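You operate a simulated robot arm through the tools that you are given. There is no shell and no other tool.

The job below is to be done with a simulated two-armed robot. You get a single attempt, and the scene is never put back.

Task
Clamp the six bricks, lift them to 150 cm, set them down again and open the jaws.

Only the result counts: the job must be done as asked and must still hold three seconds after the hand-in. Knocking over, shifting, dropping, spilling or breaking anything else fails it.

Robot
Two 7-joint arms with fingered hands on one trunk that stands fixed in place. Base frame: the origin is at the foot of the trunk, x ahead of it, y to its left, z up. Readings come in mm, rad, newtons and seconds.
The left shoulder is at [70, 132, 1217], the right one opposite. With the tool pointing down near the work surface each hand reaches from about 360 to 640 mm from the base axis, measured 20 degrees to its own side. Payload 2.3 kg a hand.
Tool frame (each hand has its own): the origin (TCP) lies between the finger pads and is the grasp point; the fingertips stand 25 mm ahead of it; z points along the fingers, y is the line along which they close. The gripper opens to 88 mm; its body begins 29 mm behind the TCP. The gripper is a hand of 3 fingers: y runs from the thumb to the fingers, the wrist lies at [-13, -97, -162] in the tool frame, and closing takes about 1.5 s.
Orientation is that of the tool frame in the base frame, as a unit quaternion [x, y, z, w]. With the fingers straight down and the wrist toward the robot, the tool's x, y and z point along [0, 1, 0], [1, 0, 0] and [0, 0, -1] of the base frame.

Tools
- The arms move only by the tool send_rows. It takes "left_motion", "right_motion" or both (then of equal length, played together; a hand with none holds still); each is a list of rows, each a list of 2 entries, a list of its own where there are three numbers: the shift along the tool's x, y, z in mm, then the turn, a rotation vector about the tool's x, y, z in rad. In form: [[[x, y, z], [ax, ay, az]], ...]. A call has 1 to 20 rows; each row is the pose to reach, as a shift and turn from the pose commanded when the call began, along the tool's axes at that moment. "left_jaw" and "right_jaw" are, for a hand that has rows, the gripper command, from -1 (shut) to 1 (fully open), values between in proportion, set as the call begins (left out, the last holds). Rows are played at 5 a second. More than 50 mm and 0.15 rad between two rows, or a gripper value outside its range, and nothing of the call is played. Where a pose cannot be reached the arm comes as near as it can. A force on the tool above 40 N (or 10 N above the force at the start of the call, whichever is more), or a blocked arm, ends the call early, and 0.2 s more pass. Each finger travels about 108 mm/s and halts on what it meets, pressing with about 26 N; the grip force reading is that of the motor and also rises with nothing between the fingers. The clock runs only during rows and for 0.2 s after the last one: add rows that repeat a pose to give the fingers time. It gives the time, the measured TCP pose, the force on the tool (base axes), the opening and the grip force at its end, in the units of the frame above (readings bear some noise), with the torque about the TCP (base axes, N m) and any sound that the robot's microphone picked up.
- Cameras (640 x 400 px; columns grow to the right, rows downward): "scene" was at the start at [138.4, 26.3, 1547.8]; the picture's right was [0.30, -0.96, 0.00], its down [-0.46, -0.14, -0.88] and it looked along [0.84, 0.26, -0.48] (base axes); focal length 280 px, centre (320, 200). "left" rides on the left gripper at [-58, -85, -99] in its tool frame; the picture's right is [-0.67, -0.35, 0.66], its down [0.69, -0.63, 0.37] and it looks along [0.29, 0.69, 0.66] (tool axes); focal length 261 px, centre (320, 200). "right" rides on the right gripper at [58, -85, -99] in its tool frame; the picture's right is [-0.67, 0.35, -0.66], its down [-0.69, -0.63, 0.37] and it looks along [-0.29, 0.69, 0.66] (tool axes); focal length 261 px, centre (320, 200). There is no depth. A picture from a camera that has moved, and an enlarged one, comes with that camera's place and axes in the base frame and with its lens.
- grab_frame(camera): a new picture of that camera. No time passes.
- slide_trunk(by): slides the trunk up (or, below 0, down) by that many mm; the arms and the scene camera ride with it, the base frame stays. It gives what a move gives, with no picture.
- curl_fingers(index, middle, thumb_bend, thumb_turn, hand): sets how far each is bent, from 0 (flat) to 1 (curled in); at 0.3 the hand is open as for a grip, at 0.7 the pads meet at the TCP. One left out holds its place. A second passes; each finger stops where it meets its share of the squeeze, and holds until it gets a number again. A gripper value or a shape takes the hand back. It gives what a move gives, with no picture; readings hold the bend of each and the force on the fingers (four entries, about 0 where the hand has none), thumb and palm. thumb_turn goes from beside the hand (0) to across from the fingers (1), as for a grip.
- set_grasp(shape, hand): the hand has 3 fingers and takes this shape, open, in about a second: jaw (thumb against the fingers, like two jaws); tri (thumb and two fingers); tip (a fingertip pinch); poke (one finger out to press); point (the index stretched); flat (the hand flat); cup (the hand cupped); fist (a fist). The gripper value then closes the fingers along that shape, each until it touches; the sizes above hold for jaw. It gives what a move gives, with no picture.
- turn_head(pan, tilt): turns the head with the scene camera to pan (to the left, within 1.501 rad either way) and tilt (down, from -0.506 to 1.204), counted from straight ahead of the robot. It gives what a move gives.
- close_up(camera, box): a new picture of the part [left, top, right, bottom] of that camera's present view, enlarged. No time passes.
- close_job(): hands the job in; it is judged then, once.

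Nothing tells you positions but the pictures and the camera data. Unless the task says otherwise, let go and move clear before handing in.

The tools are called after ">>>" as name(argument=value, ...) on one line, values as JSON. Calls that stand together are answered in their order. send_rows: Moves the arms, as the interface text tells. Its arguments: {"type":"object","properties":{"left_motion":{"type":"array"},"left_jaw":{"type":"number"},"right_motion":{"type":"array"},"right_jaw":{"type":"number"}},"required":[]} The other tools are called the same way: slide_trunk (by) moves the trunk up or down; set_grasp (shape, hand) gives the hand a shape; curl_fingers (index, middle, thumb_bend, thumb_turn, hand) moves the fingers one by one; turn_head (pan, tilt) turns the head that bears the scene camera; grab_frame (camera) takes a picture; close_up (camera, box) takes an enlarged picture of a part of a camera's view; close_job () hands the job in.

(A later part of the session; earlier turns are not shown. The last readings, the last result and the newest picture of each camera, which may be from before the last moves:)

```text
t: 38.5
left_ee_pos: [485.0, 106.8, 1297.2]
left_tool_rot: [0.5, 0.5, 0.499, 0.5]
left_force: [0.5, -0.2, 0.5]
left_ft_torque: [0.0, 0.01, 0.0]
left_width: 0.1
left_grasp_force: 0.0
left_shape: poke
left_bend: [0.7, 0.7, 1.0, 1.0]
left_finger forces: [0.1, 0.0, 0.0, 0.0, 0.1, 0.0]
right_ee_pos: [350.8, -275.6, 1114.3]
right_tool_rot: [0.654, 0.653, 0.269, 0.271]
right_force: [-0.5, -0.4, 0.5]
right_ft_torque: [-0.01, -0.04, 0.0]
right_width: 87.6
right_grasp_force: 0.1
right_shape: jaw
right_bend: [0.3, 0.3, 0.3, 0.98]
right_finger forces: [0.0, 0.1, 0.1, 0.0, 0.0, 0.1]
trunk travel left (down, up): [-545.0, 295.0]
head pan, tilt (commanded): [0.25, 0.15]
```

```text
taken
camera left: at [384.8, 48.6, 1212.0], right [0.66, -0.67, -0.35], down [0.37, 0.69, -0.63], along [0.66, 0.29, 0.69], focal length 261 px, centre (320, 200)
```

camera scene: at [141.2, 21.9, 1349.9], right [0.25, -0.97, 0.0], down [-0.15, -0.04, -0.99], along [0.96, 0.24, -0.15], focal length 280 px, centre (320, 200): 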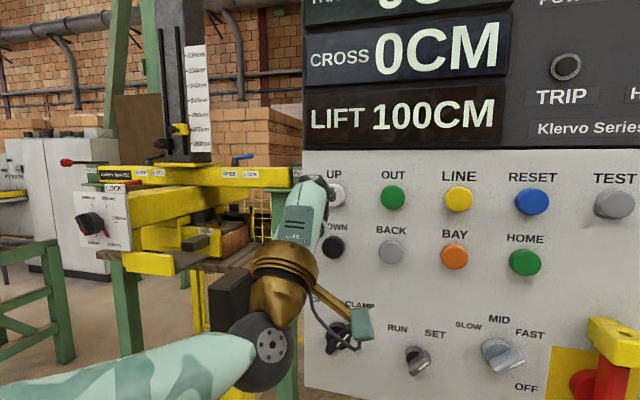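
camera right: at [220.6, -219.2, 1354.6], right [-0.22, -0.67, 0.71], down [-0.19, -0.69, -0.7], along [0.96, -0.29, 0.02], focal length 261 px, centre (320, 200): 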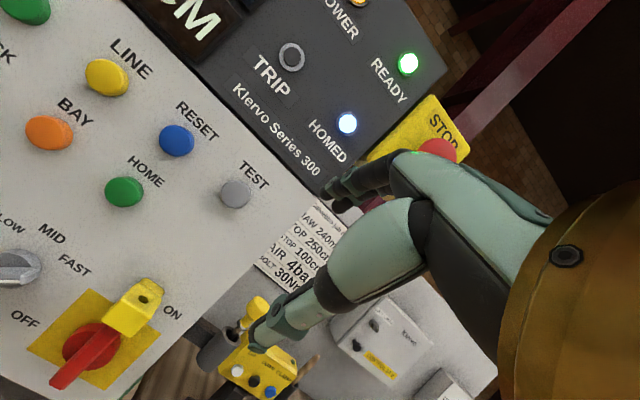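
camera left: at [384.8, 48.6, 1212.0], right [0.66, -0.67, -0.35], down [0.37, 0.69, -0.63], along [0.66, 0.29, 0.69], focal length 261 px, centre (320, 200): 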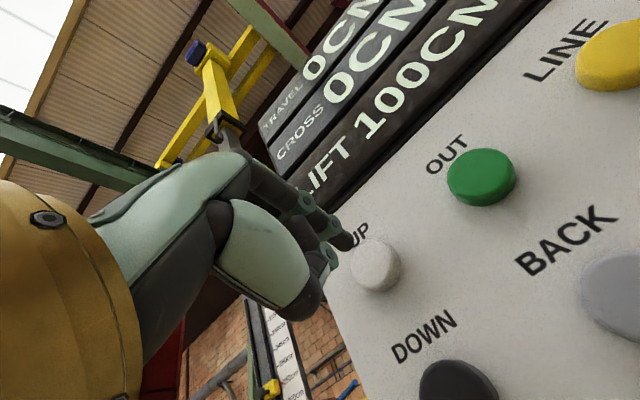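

The fingertips line up with UP and the LIFT display is visible at 100CM. I'll make one short press with a retreat in the same call to learn how the lift responds.

>>> send_rows(left_motion=[[[0, -1, 18], [0, 0, 0]], [[0, -1, 26], [0, 0, 0]], [[0, -1, 30], [0, 0, 0]], [[0, -1, 34], [0, 0, 0]], [[0, -1, 20], [0, 0, 0]]])

>>> grab_frame(camera="scene")

```text
t: 39.7
left_ee_pos: [505.2, 103.9, 1296.0]
left_tool_rot: [0.5, 0.5, 0.5, 0.5]
left_force: [0.0, 0.2, 0.0]
left_ft_torque: [0.03, 0.03, -0.01]
left_width: 0.0
left_grasp_force: 0.0
left_shape: poke
left_bend: [0.7, 0.7, 1.0, 1.0]
left_finger forces: [0.0, 0.0, 0.0, 0.1, 0.0, 0.1]
right_ee_pos: [350.9, -276.7, 1114.6]
right_tool_rot: [0.654, 0.653, 0.271, 0.27]
right_force: [0.2, 1.0, 0.1]
right_ft_torque: [-0.02, -0.01, 0.01]
right_width: 88.0
right_grasp_force: 0.1
right_shape: jaw
right_bend: [0.3, 0.3, 0.3, 0.98]
right_finger forces: [0.0, 0.1, 0.0, 0.1, 0.1, 0.0]
trunk travel left (down, up): [-545.0, 295.0]
head pan, tilt (commanded): [0.25, 0.15]
heard: click
```

```text
taken
camera scene: at [140.9, 21.7, 1350.0], right [0.25, -0.97, 0.0], down [-0.14, -0.04, -0.99], along [0.96, 0.24, -0.15], focal length 280 px, centre (320, 200)
```

scene: 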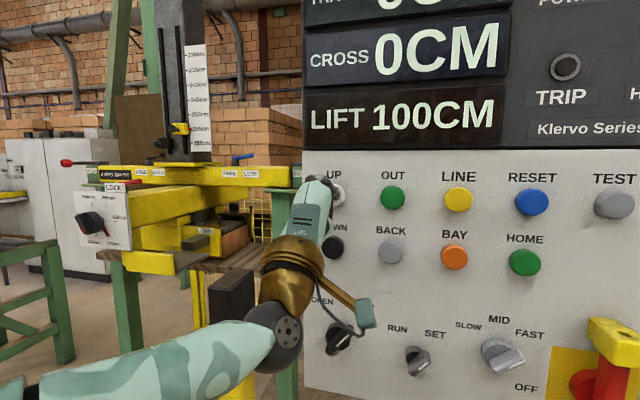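

A click sounded but LIFT still reads 100CM. I'll press again a little longer and stop with the button held, to see whether the lift moves.

>>> send_rows(left_motion=[[[0, 0, 10], [0, 0, 0]], [[0, 0, 14], [0, 0, 0]], [[0, 0, 15], [0, 0, 0]], [[0, 0, 15], [0, 0, 0]]])

>>> grab_frame(camera="scene")

```text
t: 40.7
left_ee_pos: [517.0, 105.1, 1297.0]
left_tool_rot: [0.5, 0.499, 0.5, 0.5]
left_force: [-5.2, 0.2, -0.9]
left_ft_torque: [-0.03, 0.05, 0.02]
left_width: 0.0
left_grasp_force: 0.0
left_shape: poke
left_bend: [0.7, 0.7, 1.0, 1.0]
left_finger forces: [1.0, 3.9, 0.1, 0.0, 0.0, 0.1]
right_ee_pos: [348.6, -276.4, 1115.7]
right_tool_rot: [0.654, 0.652, 0.271, 0.271]
right_force: [-0.7, 0.0, -0.6]
right_ft_torque: [0.02, -0.02, 0.02]
right_width: 87.6
right_grasp_force: 0.0
right_shape: jaw
right_bend: [0.3, 0.3, 0.3, 0.98]
right_finger forces: [0.1, 0.0, 0.1, 0.0, 0.0, 0.0]
trunk travel left (down, up): [-545.0, 295.0]
head pan, tilt (commanded): [0.25, 0.15]
heard: click
```

```text
taken
camera scene: at [138.3, 21.8, 1350.3], right [0.25, -0.97, 0.0], down [-0.14, -0.04, -0.99], along [0.96, 0.24, -0.15], focal length 280 px, centre (320, 200)
```

scene: 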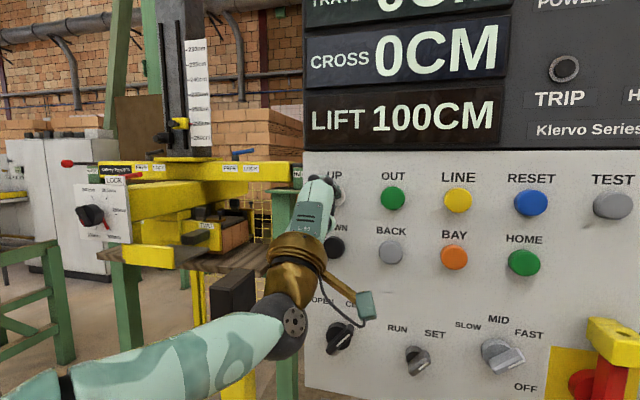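

The button is down (5 N, click) but LIFT stays at 100CM. I'll release it and check the status lamps and the machine.

>>> send_rows(left_motion=[[[0, 0, -15], [0, 0, 0]], [[0, 0, -40], [0, 0, 0]], [[0, 0, -60], [0, 0, 0]]])

>>> turn_head(pan=0.0, tilt=0.0)

>>> grab_frame(camera="scene")

>>> turn_head(pan=0.6, tilt=0.2)

>>> grab_frame(camera="scene")

>>> close_up(camera="scene", box=[120, 100, 400, 280])

```text
t: 41.5
left_ee_pos: [461.0, 107.1, 1294.8]
left_tool_rot: [0.5, 0.5, 0.5, 0.5]
left_force: [-0.1, 0.8, 0.2]
left_ft_torque: [0.01, 0.05, 0.02]
left_width: 0.1
left_grasp_force: 0.1
left_shape: poke
left_bend: [0.7, 0.7, 1.0, 1.0]
left_finger forces: [0.1, 0.0, 0.1, 0.1, 0.1, 0.0]
right_ee_pos: [350.5, -275.2, 1115.3]
right_tool_rot: [0.653, 0.653, 0.27, 0.271]
right_force: [0.5, 0.6, 0.4]
right_ft_torque: [0.0, 0.01, -0.04]
right_width: 87.7
right_grasp_force: 0.0
right_shape: jaw
right_bend: [0.3, 0.3, 0.3, 0.98]
right_finger forces: [0.0, 0.1, 0.1, 0.0, 0.0, 0.1]
trunk travel left (down, up): [-545.0, 295.0]
head pan, tilt (commanded): [0.25, 0.15]
```

```text
t: 42.3
left_ee_pos: [460.7, 105.1, 1295.3]
left_tool_rot: [0.5, 0.5, 0.499, 0.5]
left_force: [0.5, -0.1, 0.3]
left_ft_torque: [0.05, 0.0, 0.02]
left_width: 0.1
left_grasp_force: 0.0
left_shape: poke
left_bend: [0.7, 0.7, 1.0, 1.0]
left_finger forces: [0.1, 0.0, 0.0, 0.1, 0.0, 0.0]
right_ee_pos: [350.0, -277.0, 1113.7]
right_tool_rot: [0.654, 0.652, 0.271, 0.271]
right_force: [-0.2, -0.9, 0.2]
right_ft_torque: [0.02, 0.02, 0.02]
right_width: 87.8
right_grasp_force: 0.2
right_shape: jaw
right_bend: [0.3, 0.3, 0.3, 0.98]
right_finger forces: [0.0, 0.0, 0.0, 0.1, 0.0, 0.1]
trunk travel left (down, up): [-545.0, 295.0]
head pan, tilt (commanded): [0.0, 0.0]
```

```text
taken
camera scene: at [141.3, -1.0, 1363.7], right [0.0, -1.0, 0.0], down [0.0, 0.0, -1.0], along [1.0, 0.0, 0.0], focal length 280 px, centre (320, 200)
```

scene: 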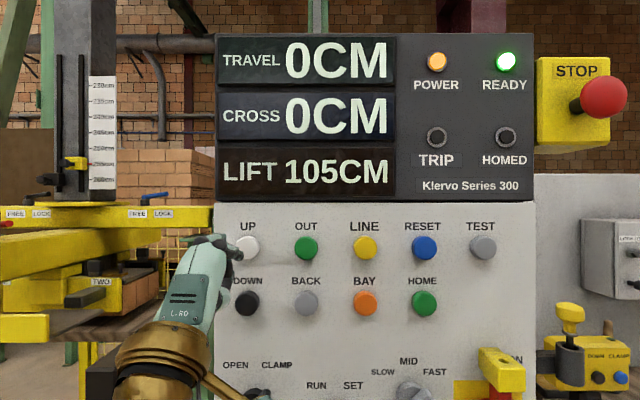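

```text
t: 43.3
left_ee_pos: [460.8, 107.3, 1296.3]
left_tool_rot: [0.5, 0.499, 0.5, 0.5]
left_force: [0.3, 0.0, 0.1]
left_ft_torque: [0.02, -0.03, -0.01]
left_width: 0.0
left_grasp_force: 0.1
left_shape: poke
left_bend: [0.7, 0.7, 1.0, 1.0]
left_finger forces: [0.0, 0.1, 0.0, 0.1, 0.1, 0.0]
right_ee_pos: [351.0, -277.2, 1115.0]
right_tool_rot: [0.655, 0.652, 0.27, 0.271]
right_force: [0.5, 0.0, 0.9]
right_ft_torque: [0.0, -0.01, -0.01]
right_width: 87.6
right_grasp_force: 0.1
right_shape: jaw
right_bend: [0.3, 0.3, 0.3, 0.98]
right_finger forces: [0.0, 0.1, 0.0, 0.1, 0.0, 0.1]
trunk travel left (down, up): [-545.0, 295.0]
head pan, tilt (commanded): [0.6, 0.201]
```

```text
taken
camera scene: at [128.3, 51.6, 1345.3], right [0.56, -0.83, 0.0], down [-0.16, -0.11, -0.98], along [0.81, 0.55, -0.2], focal length 280 px, centre (320, 200)
```

scene: 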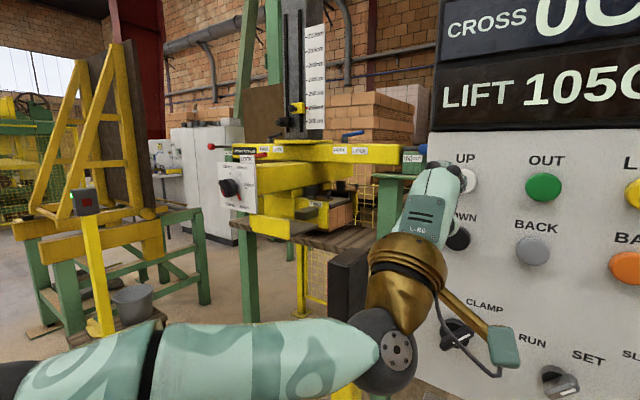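

```text
2.22 times, centred on (260, 190) of scene
camera zoom: at [128.3, 51.6, 1345.3], right [0.56, -0.83, 0.0], down [-0.16, -0.11, -0.98], along [0.81, 0.55, -0.2], focal length 622 px, centre (453, 222)
```

zoom: 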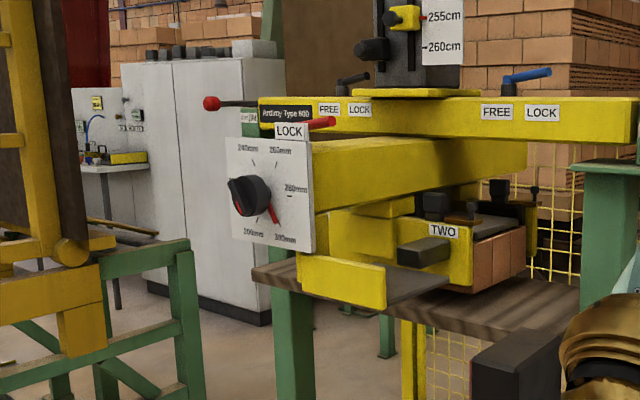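

LIFT now reads 105CM, READY is on, and the bricks rise with the jaws. I'll look at the display now, then hold UP longer and stop while holding, to measure the rate.

>>> turn_head(pan=0.3, tilt=0.05)

>>> grab_frame(camera="scene")

>>> send_rows(left_motion=[[[-2, 0, 25], [0, 0, 0]], [[-2, 0, 45], [0, 0, 0]], [[-2, 0, 56], [0, 0, 0]], [[-2, 0, 59], [0, 0, 0]], [[-2, 0, 59], [0, 0, 0]], [[-2, 0, 59], [0, 0, 0]], [[-2, 0, 59], [0, 0, 0]]])

>>> grab_frame(camera="scene")

```text
t: 44.1
left_ee_pos: [460.8, 106.1, 1295.3]
left_tool_rot: [0.5, 0.5, 0.5, 0.5]
left_force: [0.6, -0.8, -0.1]
left_ft_torque: [0.02, 0.0, 0.03]
left_width: 0.1
left_grasp_force: 0.1
left_shape: poke
left_bend: [0.7, 0.7, 1.0, 1.0]
left_finger forces: [0.0, 0.0, 0.0, 0.1, 0.0, 0.0]
right_ee_pos: [351.6, -277.1, 1114.3]
right_tool_rot: [0.654, 0.653, 0.271, 0.271]
right_force: [-0.5, -0.2, -0.2]
right_ft_torque: [0.0, -0.01, 0.01]
right_width: 87.9
right_grasp_force: 0.1
right_shape: jaw
right_bend: [0.3, 0.3, 0.3, 0.98]
right_finger forces: [0.1, 0.1, 0.0, 0.1, 0.0, 0.0]
trunk travel left (down, up): [-545.0, 295.0]
head pan, tilt (commanded): [0.3, 0.051]
```

```text
taken
camera scene: at [138.4, 26.2, 1359.1], right [0.3, -0.96, 0.0], down [-0.05, -0.02, -1.0], along [0.95, 0.3, -0.05], focal length 280 px, centre (320, 200)
```

scene: 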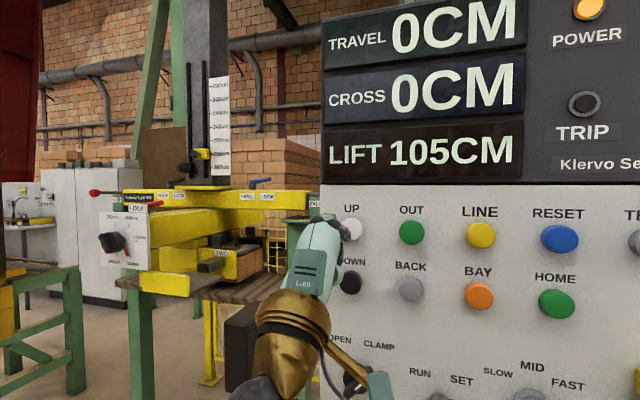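

```text
t: 45.7
left_ee_pos: [517.8, 103.5, 1297.3]
left_tool_rot: [0.5, 0.5, 0.5, 0.5]
left_force: [-5.9, 0.2, -1.6]
left_ft_torque: [-0.03, 0.04, 0.04]
left_width: 0.0
left_grasp_force: 0.0
left_shape: poke
left_bend: [0.7, 0.7, 1.0, 1.0]
left_finger forces: [0.4, 4.1, 0.1, 0.0, 0.1, 0.0]
right_ee_pos: [347.7, -276.2, 1115.6]
right_tool_rot: [0.654, 0.652, 0.271, 0.271]
right_force: [-0.5, 0.1, 0.1]
right_ft_torque: [0.01, -0.02, 0.01]
right_width: 87.4
right_grasp_force: 0.1
right_shape: jaw
right_bend: [0.3, 0.3, 0.3, 0.98]
right_finger forces: [0.0, 0.0, 0.0, 0.0, 0.0, 0.1]
trunk travel left (down, up): [-545.0, 295.0]
head pan, tilt (commanded): [0.3, 0.051]
heard: click
```

```text
taken
camera scene: at [135.5, 26.1, 1359.4], right [0.3, -0.96, 0.0], down [-0.05, -0.01, -1.0], along [0.95, 0.3, -0.05], focal length 280 px, centre (320, 200)
```

scene: 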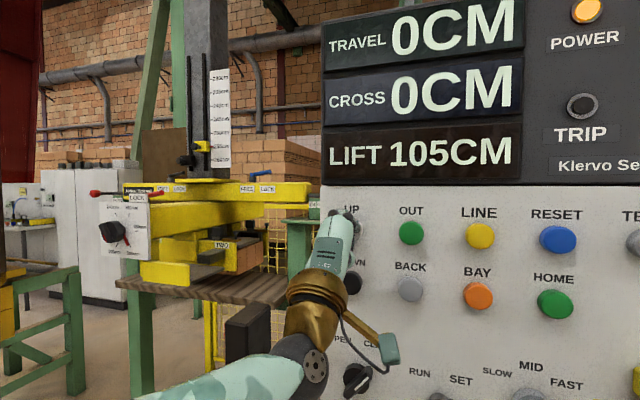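

The clamp beam is rising while the button is held, though the display lags behind. I'll release now and wait to see what the display settles to.

>>> send_rows(left_motion=[[[0, 0, -20], [0, 0, 0]], [[0, 0, -25], [0, 0, 0]]])

>>> grab_frame(camera="scene")

>>> send_rows(left_motion=[[[0, 0, 0], [0, 0, 0]], [[0, 0, 0], [0, 0, 0]], [[0, 0, 0], [0, 0, 0]], [[0, 0, 0], [0, 0, 0]], [[0, 0, 0], [0, 0, 0]]])

>>> grab_frame(camera="scene")

>>> send_rows(left_motion=[[[0, 0, 0], [0, 0, 0]], [[0, 0, 0], [0, 0, 0]], [[0, 0, 0], [0, 0, 0]], [[0, 0, 0], [0, 0, 0]], [[0, 0, 0], [0, 0, 0]]])

>>> grab_frame(camera="scene")

```text
t: 46.3
left_ee_pos: [494.9, 102.6, 1296.3]
left_tool_rot: [0.5, 0.5, 0.5, 0.5]
left_force: [-0.3, 0.3, 0.4]
left_ft_torque: [0.01, 0.0, 0.02]
left_width: 0.0
left_grasp_force: 0.1
left_shape: poke
left_bend: [0.7, 0.7, 1.0, 1.0]
left_finger forces: [0.0, 0.0, 0.1, 0.1, 0.0, 0.0]
right_ee_pos: [351.2, -277.2, 1113.8]
right_tool_rot: [0.654, 0.652, 0.271, 0.271]
right_force: [-0.2, 0.6, 0.2]
right_ft_torque: [0.0, 0.0, 0.02]
right_width: 87.3
right_grasp_force: 0.0
right_shape: jaw
right_bend: [0.3, 0.3, 0.3, 0.98]
right_finger forces: [0.1, 0.1, 0.0, 0.0, 0.0, 0.0]
trunk travel left (down, up): [-545.0, 295.0]
head pan, tilt (commanded): [0.3, 0.051]
```

```text
taken
camera scene: at [138.1, 26.0, 1359.2], right [0.3, -0.96, 0.0], down [-0.05, -0.01, -1.0], along [0.95, 0.3, -0.05], focal length 280 px, centre (320, 200)
```

scene: 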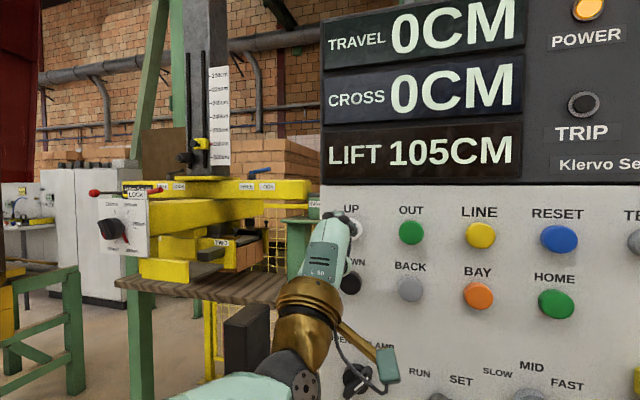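

```text
t: 47.5
left_ee_pos: [493.9, 102.9, 1295.7]
left_tool_rot: [0.5, 0.5, 0.5, 0.5]
left_force: [0.0, -0.3, 0.8]
left_ft_torque: [0.0, -0.01, -0.02]
left_width: 0.0
left_grasp_force: 0.1
left_shape: poke
left_bend: [0.7, 0.7, 1.0, 1.0]
left_finger forces: [0.1, 0.1, 0.1, 0.0, 0.0, 0.0]
right_ee_pos: [350.7, -276.8, 1113.0]
right_tool_rot: [0.654, 0.653, 0.27, 0.27]
right_force: [-0.1, 0.7, 0.1]
right_ft_torque: [0.0, 0.01, -0.01]
right_width: 87.6
right_grasp_force: 0.0
right_shape: jaw
right_bend: [0.3, 0.3, 0.3, 0.98]
right_finger forces: [0.0, 0.1, 0.1, 0.1, 0.0, 0.1]
trunk travel left (down, up): [-545.0, 295.0]
head pan, tilt (commanded): [0.3, 0.051]
```

```text
taken
camera scene: at [138.4, 26.0, 1359.1], right [0.3, -0.96, 0.0], down [-0.05, -0.01, -1.0], along [0.95, 0.3, -0.05], focal length 280 px, centre (320, 200)
```

scene: 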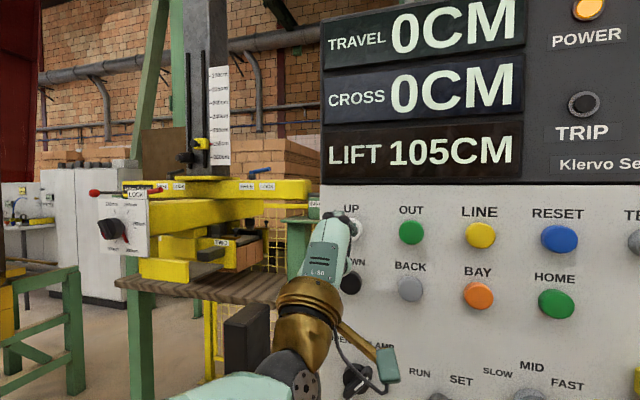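

```text
t: 48.7
left_ee_pos: [494.8, 103.1, 1294.3]
left_tool_rot: [0.499, 0.501, 0.501, 0.499]
left_force: [-1.0, -0.1, 0.1]
left_ft_torque: [0.01, -0.02, -0.02]
left_width: 0.1
left_grasp_force: 0.1
left_shape: poke
left_bend: [0.7, 0.7, 1.0, 1.0]
left_finger forces: [0.0, 0.1, 0.0, 0.0, 0.0, 0.0]
right_ee_pos: [351.0, -277.0, 1114.6]
right_tool_rot: [0.654, 0.653, 0.271, 0.271]
right_force: [-0.7, -0.6, 0.0]
right_ft_torque: [-0.02, 0.0, -0.02]
right_width: 87.7
right_grasp_force: 0.1
right_shape: jaw
right_bend: [0.3, 0.3, 0.3, 0.98]
right_finger forces: [0.0, 0.0, 0.0, 0.0, 0.1, 0.0]
trunk travel left (down, up): [-545.0, 295.0]
head pan, tilt (commanded): [0.3, 0.051]
```

```text
taken
camera scene: at [138.4, 26.0, 1359.1], right [0.3, -0.96, 0.0], down [-0.05, -0.01, -1.0], along [0.95, 0.3, -0.05], focal length 280 px, centre (320, 200)
```

scene: 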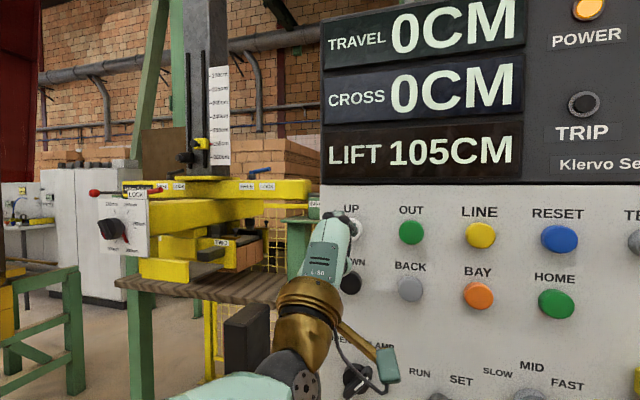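

The display reads 105CM yet the clamp clearly rose further, so the display may update in coarse steps. I'll measure the clamp's actual height with zooms.

>>> close_up(camera="scene", box=[90, 120, 330, 300])

>>> close_up(camera="scene", box=[320, 100, 540, 190])

```text
2.22 times, centred on (210, 210) of scene
camera zoom: at [138.4, 26.0, 1359.1], right [0.3, -0.96, 0.0], down [-0.05, -0.01, -1.0], along [0.95, 0.3, -0.05], focal length 622 px, centre (564, 178)
```

zoom: 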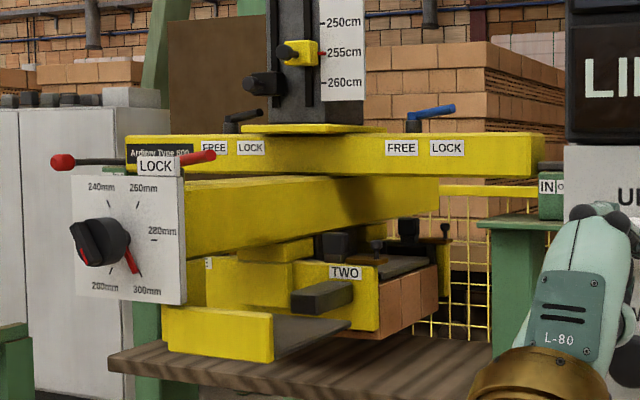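

```text
2.91 times, centred on (430, 145) of scene
camera zoom: at [138.4, 26.0, 1359.1], right [0.3, -0.96, 0.0], down [-0.05, -0.01, -1.0], along [0.95, 0.3, -0.05], focal length 815 px, centre (0, 360)
```

zoom: 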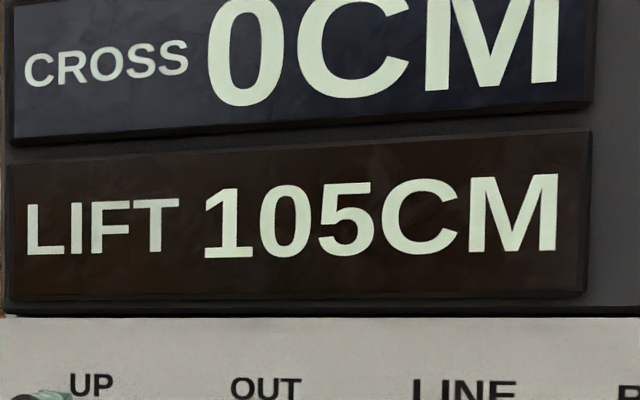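

The clamp has risen about 7 cm while the display says 105, so the display seems to round to 5 cm; the lift speed is roughly 3.5 cm/s. I'll hold UP for about 2 s and compare again.

>>> send_rows(left_motion=[[[2, 1, 15], [0, 0, 0]], [[2, 1, 24], [0, 0, 0]], [[2, 1, 24], [0, 0, 0]], [[2, 1, 24], [0, 0, 0]]])

>>> close_up(camera="scene", box=[90, 80, 540, 300])

>>> send_rows(left_motion=[[[0, 0, 0], [0, 0, 0]], [[0, 0, 0], [0, 0, 0]]])

>>> close_up(camera="scene", box=[90, 80, 540, 300])

>>> send_rows(left_motion=[[[0, 0, 0], [0, 0, 0]], [[0, 0, 0], [0, 0, 0]]])

>>> close_up(camera="scene", box=[90, 80, 540, 300])

```text
t: 49.7
left_ee_pos: [517.1, 106.1, 1297.5]
left_tool_rot: [0.499, 0.5, 0.501, 0.5]
left_force: [-3.5, 1.0, -1.0]
left_ft_torque: [0.02, 0.0, 0.05]
left_width: 0.1
left_grasp_force: 0.1
left_shape: poke
left_bend: [0.7, 0.7, 1.0, 1.0]
left_finger forces: [0.1, 3.0, 0.0, 0.0, 0.0, 0.0]
right_ee_pos: [349.6, -277.0, 1114.1]
right_tool_rot: [0.653, 0.653, 0.271, 0.271]
right_force: [0.3, 0.3, -1.1]
right_ft_torque: [0.02, 0.01, 0.0]
right_width: 87.7
right_grasp_force: 0.1
right_shape: jaw
right_bend: [0.3, 0.3, 0.3, 0.98]
right_finger forces: [0.0, 0.1, 0.0, 0.0, 0.0, 0.0]
trunk travel left (down, up): [-545.0, 295.0]
head pan, tilt (commanded): [0.3, 0.051]
heard: click
```

```text
1.42 times, centred on (315, 190) of scene
camera zoom: at [136.4, 26.1, 1359.3], right [0.3, -0.96, 0.0], down [-0.05, -0.01, -1.0], along [0.95, 0.3, -0.05], focal length 398 px, centre (327, 214)
```

zoom: 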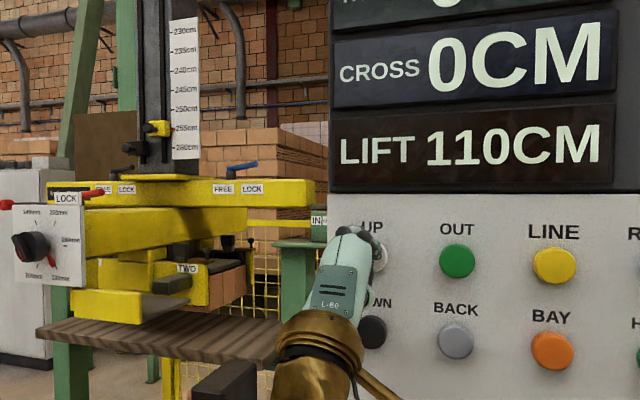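

```text
t: 50.3
left_ee_pos: [517.8, 106.1, 1298.7]
left_tool_rot: [0.499, 0.499, 0.501, 0.501]
left_force: [-2.8, 0.6, -0.8]
left_ft_torque: [-0.02, 0.02, 0.02]
left_width: 0.1
left_grasp_force: 0.1
left_shape: poke
left_bend: [0.7, 0.7, 1.0, 1.0]
left_finger forces: [0.1, 3.0, 0.1, 0.0, 0.1, 0.0]
right_ee_pos: [349.8, -274.9, 1115.3]
right_tool_rot: [0.654, 0.652, 0.271, 0.272]
right_force: [-0.6, -0.6, 0.3]
right_ft_torque: [-0.03, 0.02, 0.01]
right_width: 87.8
right_grasp_force: 0.0
right_shape: jaw
right_bend: [0.3, 0.3, 0.3, 0.98]
right_finger forces: [0.0, 0.0, 0.0, 0.0, 0.0, 0.0]
trunk travel left (down, up): [-545.0, 295.0]
head pan, tilt (commanded): [0.3, 0.051]
```

```text
1.42 times, centred on (315, 190) of scene
camera zoom: at [136.5, 26.1, 1359.3], right [0.3, -0.96, 0.0], down [-0.05, -0.01, -1.0], along [0.95, 0.3, -0.05], focal length 398 px, centre (327, 214)
```

zoom: 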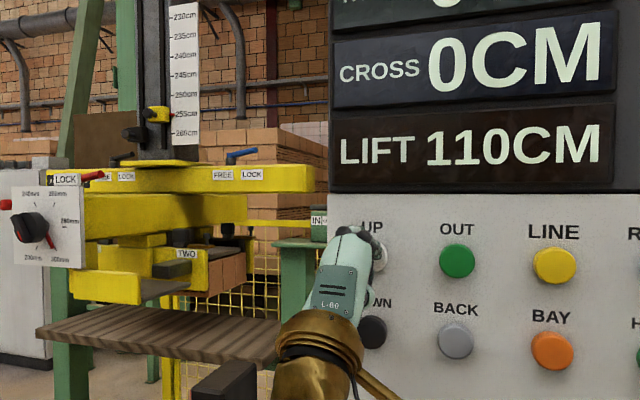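

```text
t: 50.9
left_ee_pos: [516.4, 105.8, 1298.6]
left_tool_rot: [0.501, 0.499, 0.499, 0.501]
left_force: [-3.2, -0.2, 0.2]
left_ft_torque: [0.02, 0.01, 0.08]
left_width: 0.0
left_grasp_force: 0.1
left_shape: poke
left_bend: [0.7, 0.7, 1.0, 1.0]
left_finger forces: [0.0, 3.0, 0.0, 0.0, 0.0, 0.1]
right_ee_pos: [349.2, -275.7, 1115.7]
right_tool_rot: [0.654, 0.652, 0.272, 0.272]
right_force: [-0.3, -0.9, -0.2]
right_ft_torque: [0.0, -0.01, -0.01]
right_width: 87.8
right_grasp_force: 0.1
right_shape: jaw
right_bend: [0.3, 0.3, 0.3, 0.98]
right_finger forces: [0.0, 0.0, 0.0, 0.0, 0.0, 0.0]
trunk travel left (down, up): [-545.0, 295.0]
head pan, tilt (commanded): [0.3, 0.051]
```

```text
1.42 times, centred on (315, 190) of scene
camera zoom: at [136.5, 26.1, 1359.3], right [0.3, -0.96, 0.0], down [-0.05, -0.01, -1.0], along [0.95, 0.3, -0.05], focal length 398 px, centre (327, 214)
```

zoom: 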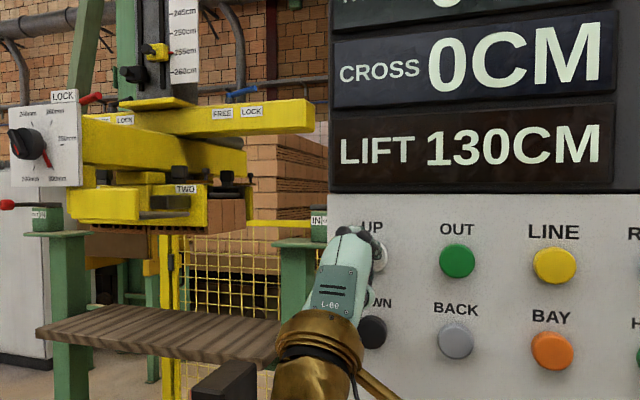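

Holding longer makes it accelerate sharply — it is at 130CM and moving fast. I'll release immediately with a quick retreat.

>>> send_rows(left_motion=[[[0, 0, -45], [0, 0, 0]]])

>>> close_up(camera="scene", box=[90, 80, 540, 300])

>>> send_rows(left_motion=[[[0, 0, 10], [0, 0, 0]], [[0, 0, 20], [0, 0, 0]], [[0, 0, 20], [0, 0, 0]], [[0, 0, 20], [0, 0, 0]]])

>>> close_up(camera="scene", box=[90, 80, 540, 300])

```text
t: 51.3
left_ee_pos: [471.7, 105.1, 1298.9]
left_tool_rot: [0.499, 0.5, 0.5, 0.501]
left_force: [-0.6, 1.2, -0.7]
left_ft_torque: [-0.01, 0.02, -0.01]
left_width: 0.0
left_grasp_force: 0.1
left_shape: poke
left_bend: [0.7, 0.7, 1.0, 1.0]
left_finger forces: [0.0, 0.0, 0.0, 0.0, 0.0, 0.1]
right_ee_pos: [348.4, -274.6, 1115.7]
right_tool_rot: [0.653, 0.653, 0.271, 0.272]
right_force: [-0.3, 0.2, -0.3]
right_ft_torque: [0.02, 0.03, 0.02]
right_width: 88.0
right_grasp_force: 0.1
right_shape: jaw
right_bend: [0.3, 0.3, 0.3, 0.98]
right_finger forces: [0.0, 0.1, 0.0, 0.0, 0.1, 0.0]
trunk travel left (down, up): [-545.0, 295.0]
head pan, tilt (commanded): [0.3, 0.051]
```

```text
1.42 times, centred on (315, 190) of scene
camera zoom: at [136.0, 26.9, 1359.4], right [0.3, -0.96, 0.0], down [-0.05, -0.02, -1.0], along [0.95, 0.3, -0.05], focal length 398 px, centre (327, 214)
```

zoom: 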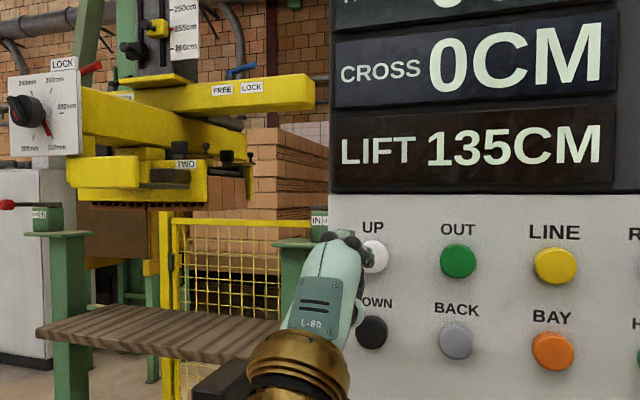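

```text
t: 52.3
left_ee_pos: [493.7, 105.5, 1297.4]
left_tool_rot: [0.499, 0.501, 0.501, 0.499]
left_force: [-1.1, -0.5, -0.1]
left_ft_torque: [0.0, 0.01, -0.02]
left_width: 0.0
left_grasp_force: 0.1
left_shape: poke
left_bend: [0.7, 0.7, 1.0, 1.0]
left_finger forces: [0.1, 0.0, 0.0, 0.2, 0.1, 0.1]
right_ee_pos: [350.8, -275.9, 1113.4]
right_tool_rot: [0.654, 0.652, 0.27, 0.271]
right_force: [0.6, 0.3, -1.0]
right_ft_torque: [0.03, 0.0, 0.0]
right_width: 87.8
right_grasp_force: 0.0
right_shape: jaw
right_bend: [0.3, 0.3, 0.3, 0.98]
right_finger forces: [0.0, 0.0, 0.0, 0.1, 0.0, 0.0]
trunk travel left (down, up): [-545.0, 295.0]
head pan, tilt (commanded): [0.3, 0.051]
```

```text
1.42 times, centred on (315, 190) of scene
camera zoom: at [138.4, 26.0, 1359.1], right [0.3, -0.96, 0.0], down [-0.05, -0.01, -1.0], along [0.95, 0.3, -0.05], focal length 398 px, centre (327, 214)
```

zoom: 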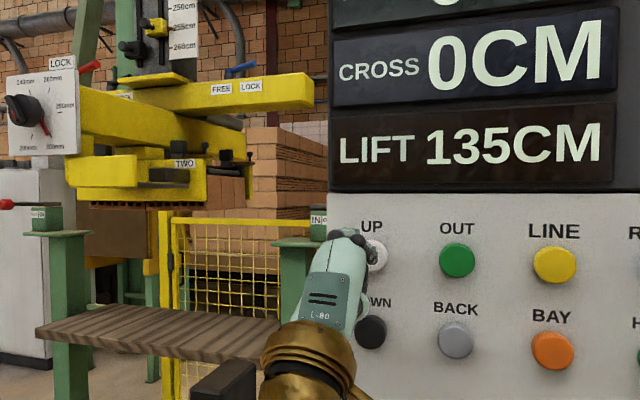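

It stopped at 135CM. I'll check that the bricks are still firmly in the jaws and none fell.

>>> close_up(camera="scene", box=[80, 120, 300, 260])

>>> close_up(camera="scene", box=[130, 170, 280, 240])

```text
2.86 times, centred on (190, 190) of scene
camera zoom: at [138.4, 26.0, 1359.1], right [0.3, -0.96, 0.0], down [-0.05, -0.01, -1.0], along [0.95, 0.3, -0.05], focal length 800 px, centre (691, 229)
```

zoom: 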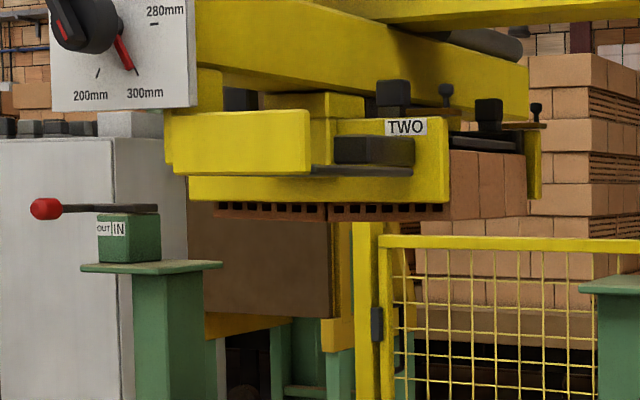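

```text
4.27 times, centred on (205, 205) of scene
camera zoom: at [138.4, 26.0, 1359.1], right [0.3, -0.96, 0.0], down [-0.05, -0.01, -1.0], along [0.95, 0.3, -0.05], focal length 1195 px, centre (811, 179)
```

zoom: 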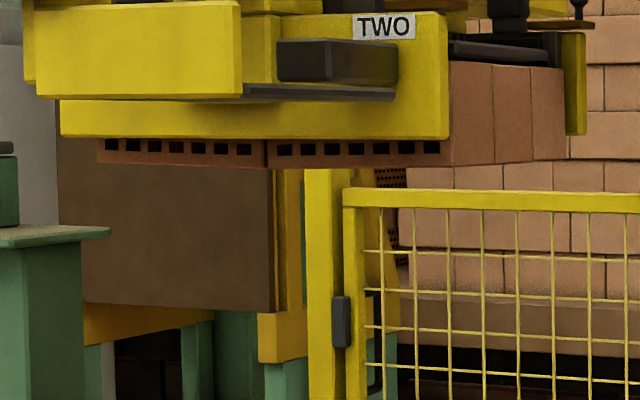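

All six bricks are held (two by three) and the clamp is at about 133.6 cm by image measurement. Presses under about 1.1 s move slowly (~3 cm/s), so I'll inch up with short presses.

>>> send_rows(left_motion=[[[0, 0, 15], [0, 0, 0]], [[0, 0, 23], [0, 0, 0]], [[0, 0, 23], [0, 0, 0]], [[0, 0, 23], [0, 0, 0]], [[0, 0, 23], [0, 0, 0]], [[0, 0, -5], [0, 0, 0]], [[0, 0, -5], [0, 0, 0]], [[0, 0, -5], [0, 0, 0]]])

>>> close_up(camera="scene", box=[80, 120, 300, 260])

>>> close_up(camera="scene", box=[90, 80, 540, 300])

```text
t: 54.1
left_ee_pos: [487.8, 105.3, 1297.2]
left_tool_rot: [0.5, 0.5, 0.5, 0.501]
left_force: [-0.5, 0.2, 0.7]
left_ft_torque: [0.03, 0.02, -0.01]
left_width: 0.0
left_grasp_force: 0.1
left_shape: poke
left_bend: [0.7, 0.7, 1.0, 1.0]
left_finger forces: [0.0, 0.0, 0.0, 0.0, 0.0, 0.0]
right_ee_pos: [349.9, -276.6, 1114.3]
right_tool_rot: [0.654, 0.653, 0.271, 0.271]
right_force: [-1.0, -0.4, -0.6]
right_ft_torque: [-0.01, -0.02, 0.01]
right_width: 87.5
right_grasp_force: 0.1
right_shape: jaw
right_bend: [0.3, 0.3, 0.3, 0.98]
right_finger forces: [0.1, 0.0, 0.0, 0.0, 0.0, 0.0]
trunk travel left (down, up): [-545.0, 295.0]
head pan, tilt (commanded): [0.3, 0.051]
heard: click
```

```text
2.86 times, centred on (190, 190) of scene
camera zoom: at [138.5, 26.0, 1359.1], right [0.3, -0.96, 0.0], down [-0.05, -0.01, -1.0], along [0.95, 0.3, -0.05], focal length 800 px, centre (691, 229)
```

zoom: 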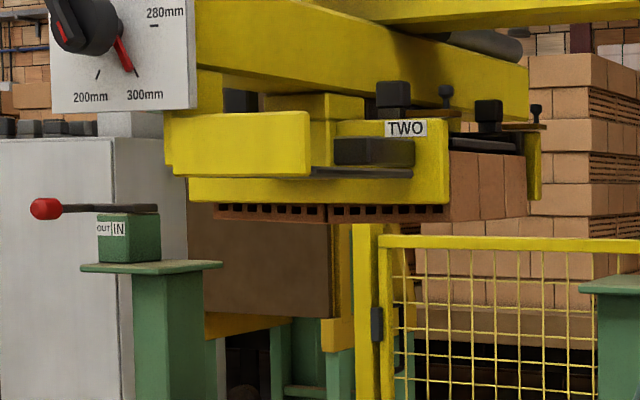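

```text
1.42 times, centred on (315, 190) of scene
camera zoom: at [138.5, 26.0, 1359.1], right [0.3, -0.96, 0.0], down [-0.05, -0.01, -1.0], along [0.95, 0.3, -0.05], focal length 398 px, centre (327, 214)
```

zoom: 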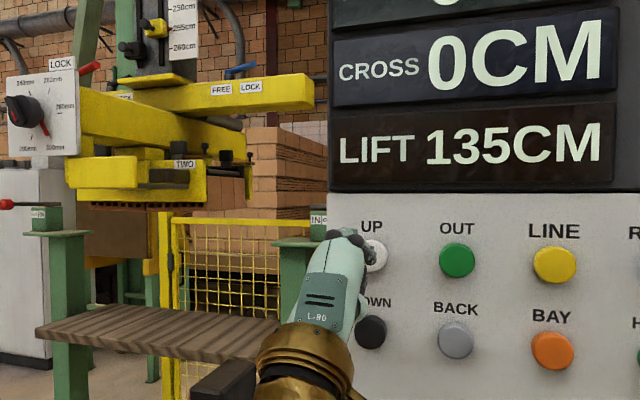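

That press barely moved anything, probably because it was slightly too shallow. I'll press about 3 mm deeper for a similar time.

>>> send_rows(left_motion=[[[0, -1, 20], [0, 0, 0]], [[0, -1, 32], [0, 0, 0]], [[0, -1, 32], [0, 0, 0]], [[0, -1, 32], [0, 0, 0]], [[0, -1, 32], [0, 0, 0]], [[0, -1, 0], [0, 0, 0]], [[0, -1, 0], [0, 0, 0]], [[0, -1, 0], [0, 0, 0]]])

>>> close_up(camera="scene", box=[80, 120, 300, 260])

>>> close_up(camera="scene", box=[90, 80, 540, 300])

```text
t: 55.9
left_ee_pos: [487.9, 107.1, 1297.2]
left_tool_rot: [0.499, 0.501, 0.501, 0.5]
left_force: [0.3, 0.1, -0.5]
left_ft_torque: [-0.04, 0.01, -0.03]
left_width: 0.0
left_grasp_force: 0.1
left_shape: poke
left_bend: [0.7, 0.7, 1.0, 1.0]
left_finger forces: [0.0, 0.0, 0.1, 0.1, 0.1, 0.0]
right_ee_pos: [350.8, -276.7, 1113.6]
right_tool_rot: [0.653, 0.653, 0.271, 0.271]
right_force: [0.3, -0.7, 0.0]
right_ft_torque: [0.01, 0.01, 0.01]
right_width: 87.5
right_grasp_force: 0.1
right_shape: jaw
right_bend: [0.3, 0.3, 0.3, 0.98]
right_finger forces: [0.0, 0.0, 0.0, 0.0, 0.0, 0.1]
trunk travel left (down, up): [-545.0, 295.0]
head pan, tilt (commanded): [0.3, 0.051]
heard: click
```

```text
2.86 times, centred on (190, 190) of scene
camera zoom: at [138.7, 25.9, 1359.1], right [0.3, -0.96, 0.0], down [-0.05, -0.01, -1.0], along [0.95, 0.3, -0.05], focal length 800 px, centre (691, 229)
```

zoom: 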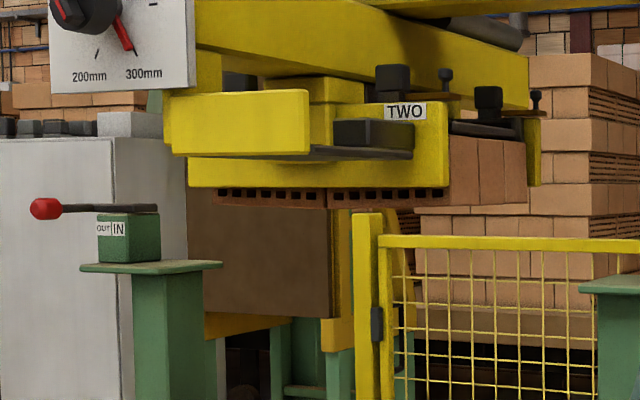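

```text
1.42 times, centred on (315, 190) of scene
camera zoom: at [138.7, 25.9, 1359.1], right [0.3, -0.96, 0.0], down [-0.05, -0.01, -1.0], along [0.95, 0.3, -0.05], focal length 398 px, centre (327, 214)
```

zoom: 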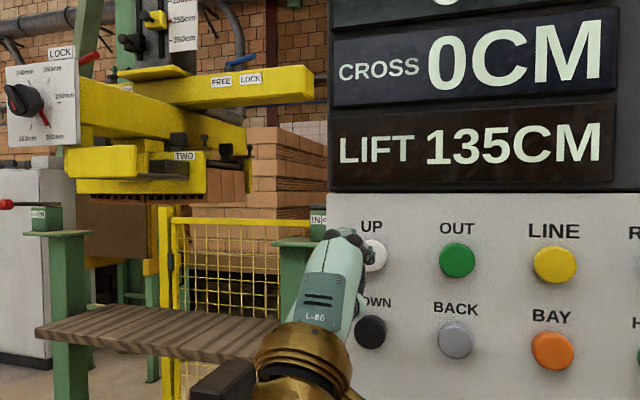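

That press raised it 2 cm to about 135.5 cm by measurement. I'll make slightly longer presses now, checking after each.

>>> send_rows(left_motion=[[[0, 0, 20], [0, 0, 0]], [[0, 0, 32], [0, 0, 0]], [[0, 0, 32], [0, 0, 0]], [[0, 0, 32], [0, 0, 0]], [[0, 0, 32], [0, 0, 0]], [[0, 0, 32], [0, 0, 0]], [[0, 0, 0], [0, 0, 0]], [[0, 0, 0], [0, 0, 0]], [[0, 0, 0], [0, 0, 0]]])

>>> close_up(camera="scene", box=[80, 80, 300, 220])

>>> close_up(camera="scene", box=[90, 80, 540, 300])

```text
t: 57.9
left_ee_pos: [489.0, 104.4, 1298.5]
left_tool_rot: [0.499, 0.5, 0.501, 0.5]
left_force: [0.1, -0.1, 0.0]
left_ft_torque: [0.01, -0.02, 0.0]
left_width: 0.0
left_grasp_force: 0.0
left_shape: poke
left_bend: [0.7, 0.7, 1.0, 1.0]
left_finger forces: [0.0, 0.1, 0.0, 0.0, 0.1, 0.0]
right_ee_pos: [351.5, -276.1, 1115.4]
right_tool_rot: [0.654, 0.653, 0.27, 0.271]
right_force: [-0.5, 0.2, -0.9]
right_ft_torque: [0.05, 0.0, -0.04]
right_width: 87.7
right_grasp_force: 0.0
right_shape: jaw
right_bend: [0.3, 0.3, 0.3, 0.98]
right_finger forces: [0.0, 0.0, 0.0, 0.0, 0.0, 0.0]
trunk travel left (down, up): [-545.0, 295.0]
head pan, tilt (commanded): [0.3, 0.051]
heard: click
```

```text
2.86 times, centred on (190, 150) of scene
camera zoom: at [138.7, 25.9, 1359.1], right [0.3, -0.96, 0.0], down [-0.05, -0.01, -1.0], along [0.95, 0.3, -0.05], focal length 800 px, centre (691, 343)
```

zoom: 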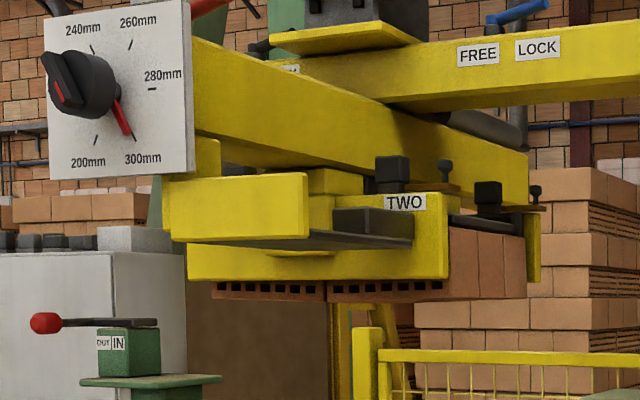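

```text
1.42 times, centred on (315, 190) of scene
camera zoom: at [138.7, 25.9, 1359.1], right [0.3, -0.96, 0.0], down [-0.05, -0.01, -1.0], along [0.95, 0.3, -0.05], focal length 398 px, centre (327, 214)
```

zoom: 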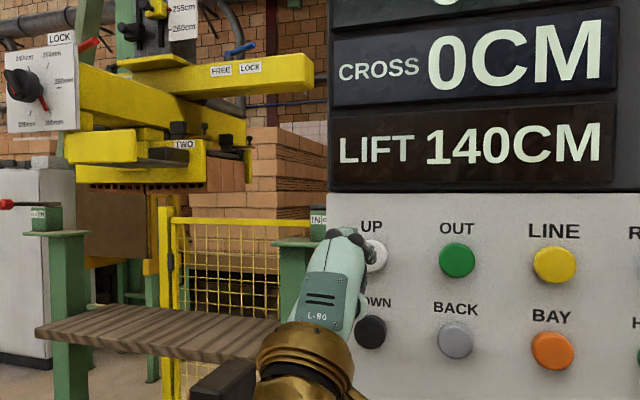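

About 138.2 cm now and the display shows 140, matching a 5 cm rounding. I'll do another slightly longer press.

>>> send_rows(left_motion=[[[0, 0, 20], [0, 0, 0]], [[0, 0, 32], [0, 0, 0]], [[0, 0, 32], [0, 0, 0]], [[0, 0, 32], [0, 0, 0]], [[0, 0, 32], [0, 0, 0]], [[0, 0, 32], [0, 0, 0]], [[0, 0, 32], [0, 0, 0]], [[0, 0, 0], [0, 0, 0]], [[0, 0, 0], [0, 0, 0]], [[0, 0, 0], [0, 0, 0]]])

>>> close_up(camera="scene", box=[80, 80, 300, 220])

>>> close_up(camera="scene", box=[90, 80, 540, 300])

```text
t: 60.1
left_ee_pos: [489.7, 106.7, 1297.9]
left_tool_rot: [0.499, 0.5, 0.5, 0.5]
left_force: [-0.4, -0.7, -0.6]
left_ft_torque: [0.01, 0.04, -0.01]
left_width: 0.0
left_grasp_force: 0.0
left_shape: poke
left_bend: [0.7, 0.7, 1.0, 1.0]
left_finger forces: [0.0, 0.0, 0.0, 0.0, 0.0, 0.0]
right_ee_pos: [351.4, -276.3, 1113.4]
right_tool_rot: [0.654, 0.653, 0.27, 0.271]
right_force: [-0.5, -0.1, 0.0]
right_ft_torque: [-0.01, 0.0, 0.01]
right_width: 87.7
right_grasp_force: 0.0
right_shape: jaw
right_bend: [0.3, 0.3, 0.3, 0.98]
right_finger forces: [0.1, 0.0, 0.0, 0.0, 0.0, 0.0]
trunk travel left (down, up): [-545.0, 295.0]
head pan, tilt (commanded): [0.3, 0.051]
heard: click
```

```text
2.86 times, centred on (190, 150) of scene
camera zoom: at [138.8, 25.9, 1359.1], right [0.3, -0.96, 0.0], down [-0.05, -0.01, -1.0], along [0.95, 0.3, -0.05], focal length 800 px, centre (691, 343)
```

zoom: 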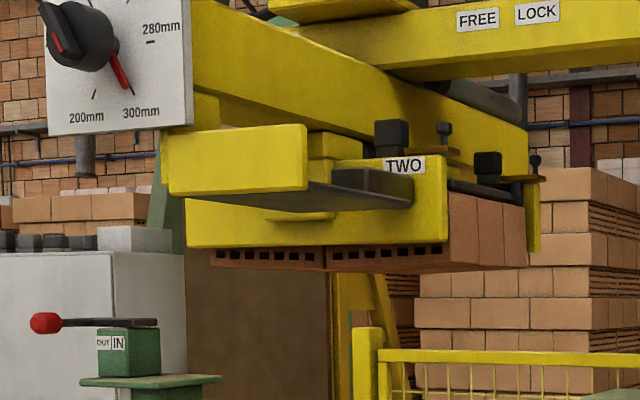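

```text
1.42 times, centred on (315, 190) of scene
camera zoom: at [138.8, 25.9, 1359.1], right [0.3, -0.96, 0.0], down [-0.05, -0.01, -1.0], along [0.95, 0.3, -0.05], focal length 398 px, centre (327, 214)
```

zoom: 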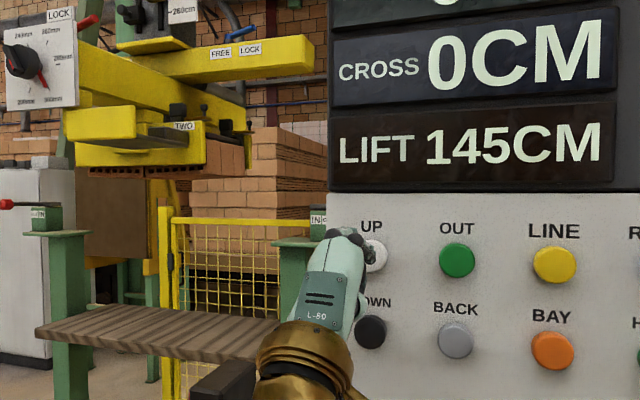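

Now about 142.8 cm with the display just at 145. The same press again gives about 4.5 cm, and after that a shorter one should land at 150.

>>> send_rows(left_motion=[[[0, 0, 20], [0, 0, 0]], [[0, 0, 32], [0, 0, 0]], [[0, 0, 32], [0, 0, 0]], [[0, 0, 32], [0, 0, 0]], [[0, 0, 32], [0, 0, 0]], [[0, 0, 32], [0, 0, 0]], [[0, 0, 32], [0, 0, 0]], [[0, 0, 0], [0, 0, 0]], [[0, 0, 0], [0, 0, 0]], [[0, 0, 0], [0, 0, 0]]])

>>> close_up(camera="scene", box=[80, 80, 300, 220])

>>> close_up(camera="scene", box=[90, 80, 540, 300])

```text
t: 62.3
left_ee_pos: [489.6, 106.8, 1295.9]
left_tool_rot: [0.5, 0.5, 0.5, 0.5]
left_force: [0.3, -0.1, 0.2]
left_ft_torque: [0.01, 0.01, 0.0]
left_width: 0.2
left_grasp_force: 0.2
left_shape: poke
left_bend: [0.7, 0.7, 1.0, 1.0]
left_finger forces: [0.1, 0.0, 0.1, 0.0, 0.0, 0.0]
right_ee_pos: [351.4, -276.6, 1115.2]
right_tool_rot: [0.654, 0.653, 0.27, 0.271]
right_force: [0.5, 0.5, -0.1]
right_ft_torque: [0.01, 0.0, -0.01]
right_width: 88.0
right_grasp_force: 0.0
right_shape: jaw
right_bend: [0.3, 0.3, 0.3, 0.98]
right_finger forces: [0.0, 0.1, 0.0, 0.0, 0.0, 0.0]
trunk travel left (down, up): [-545.0, 295.0]
head pan, tilt (commanded): [0.3, 0.051]
heard: click
```

```text
2.86 times, centred on (190, 150) of scene
camera zoom: at [138.7, 25.9, 1359.1], right [0.3, -0.96, 0.0], down [-0.05, -0.01, -1.0], along [0.95, 0.3, -0.05], focal length 800 px, centre (691, 343)
```

zoom: 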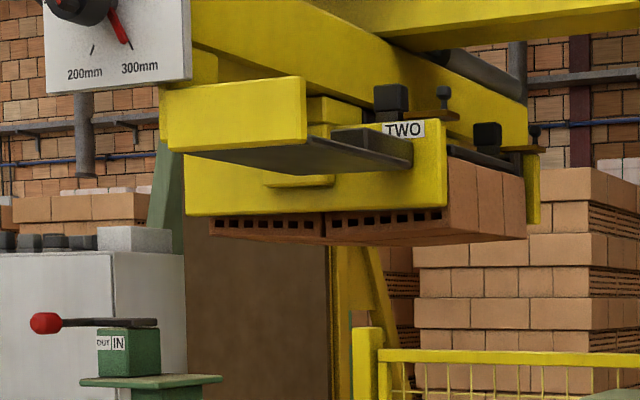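

```text
1.42 times, centred on (315, 190) of scene
camera zoom: at [138.7, 25.9, 1359.1], right [0.3, -0.96, 0.0], down [-0.05, -0.01, -1.0], along [0.95, 0.3, -0.05], focal length 398 px, centre (327, 214)
```

zoom: 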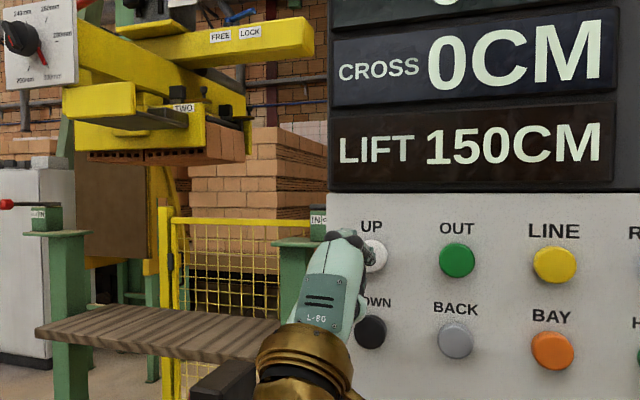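

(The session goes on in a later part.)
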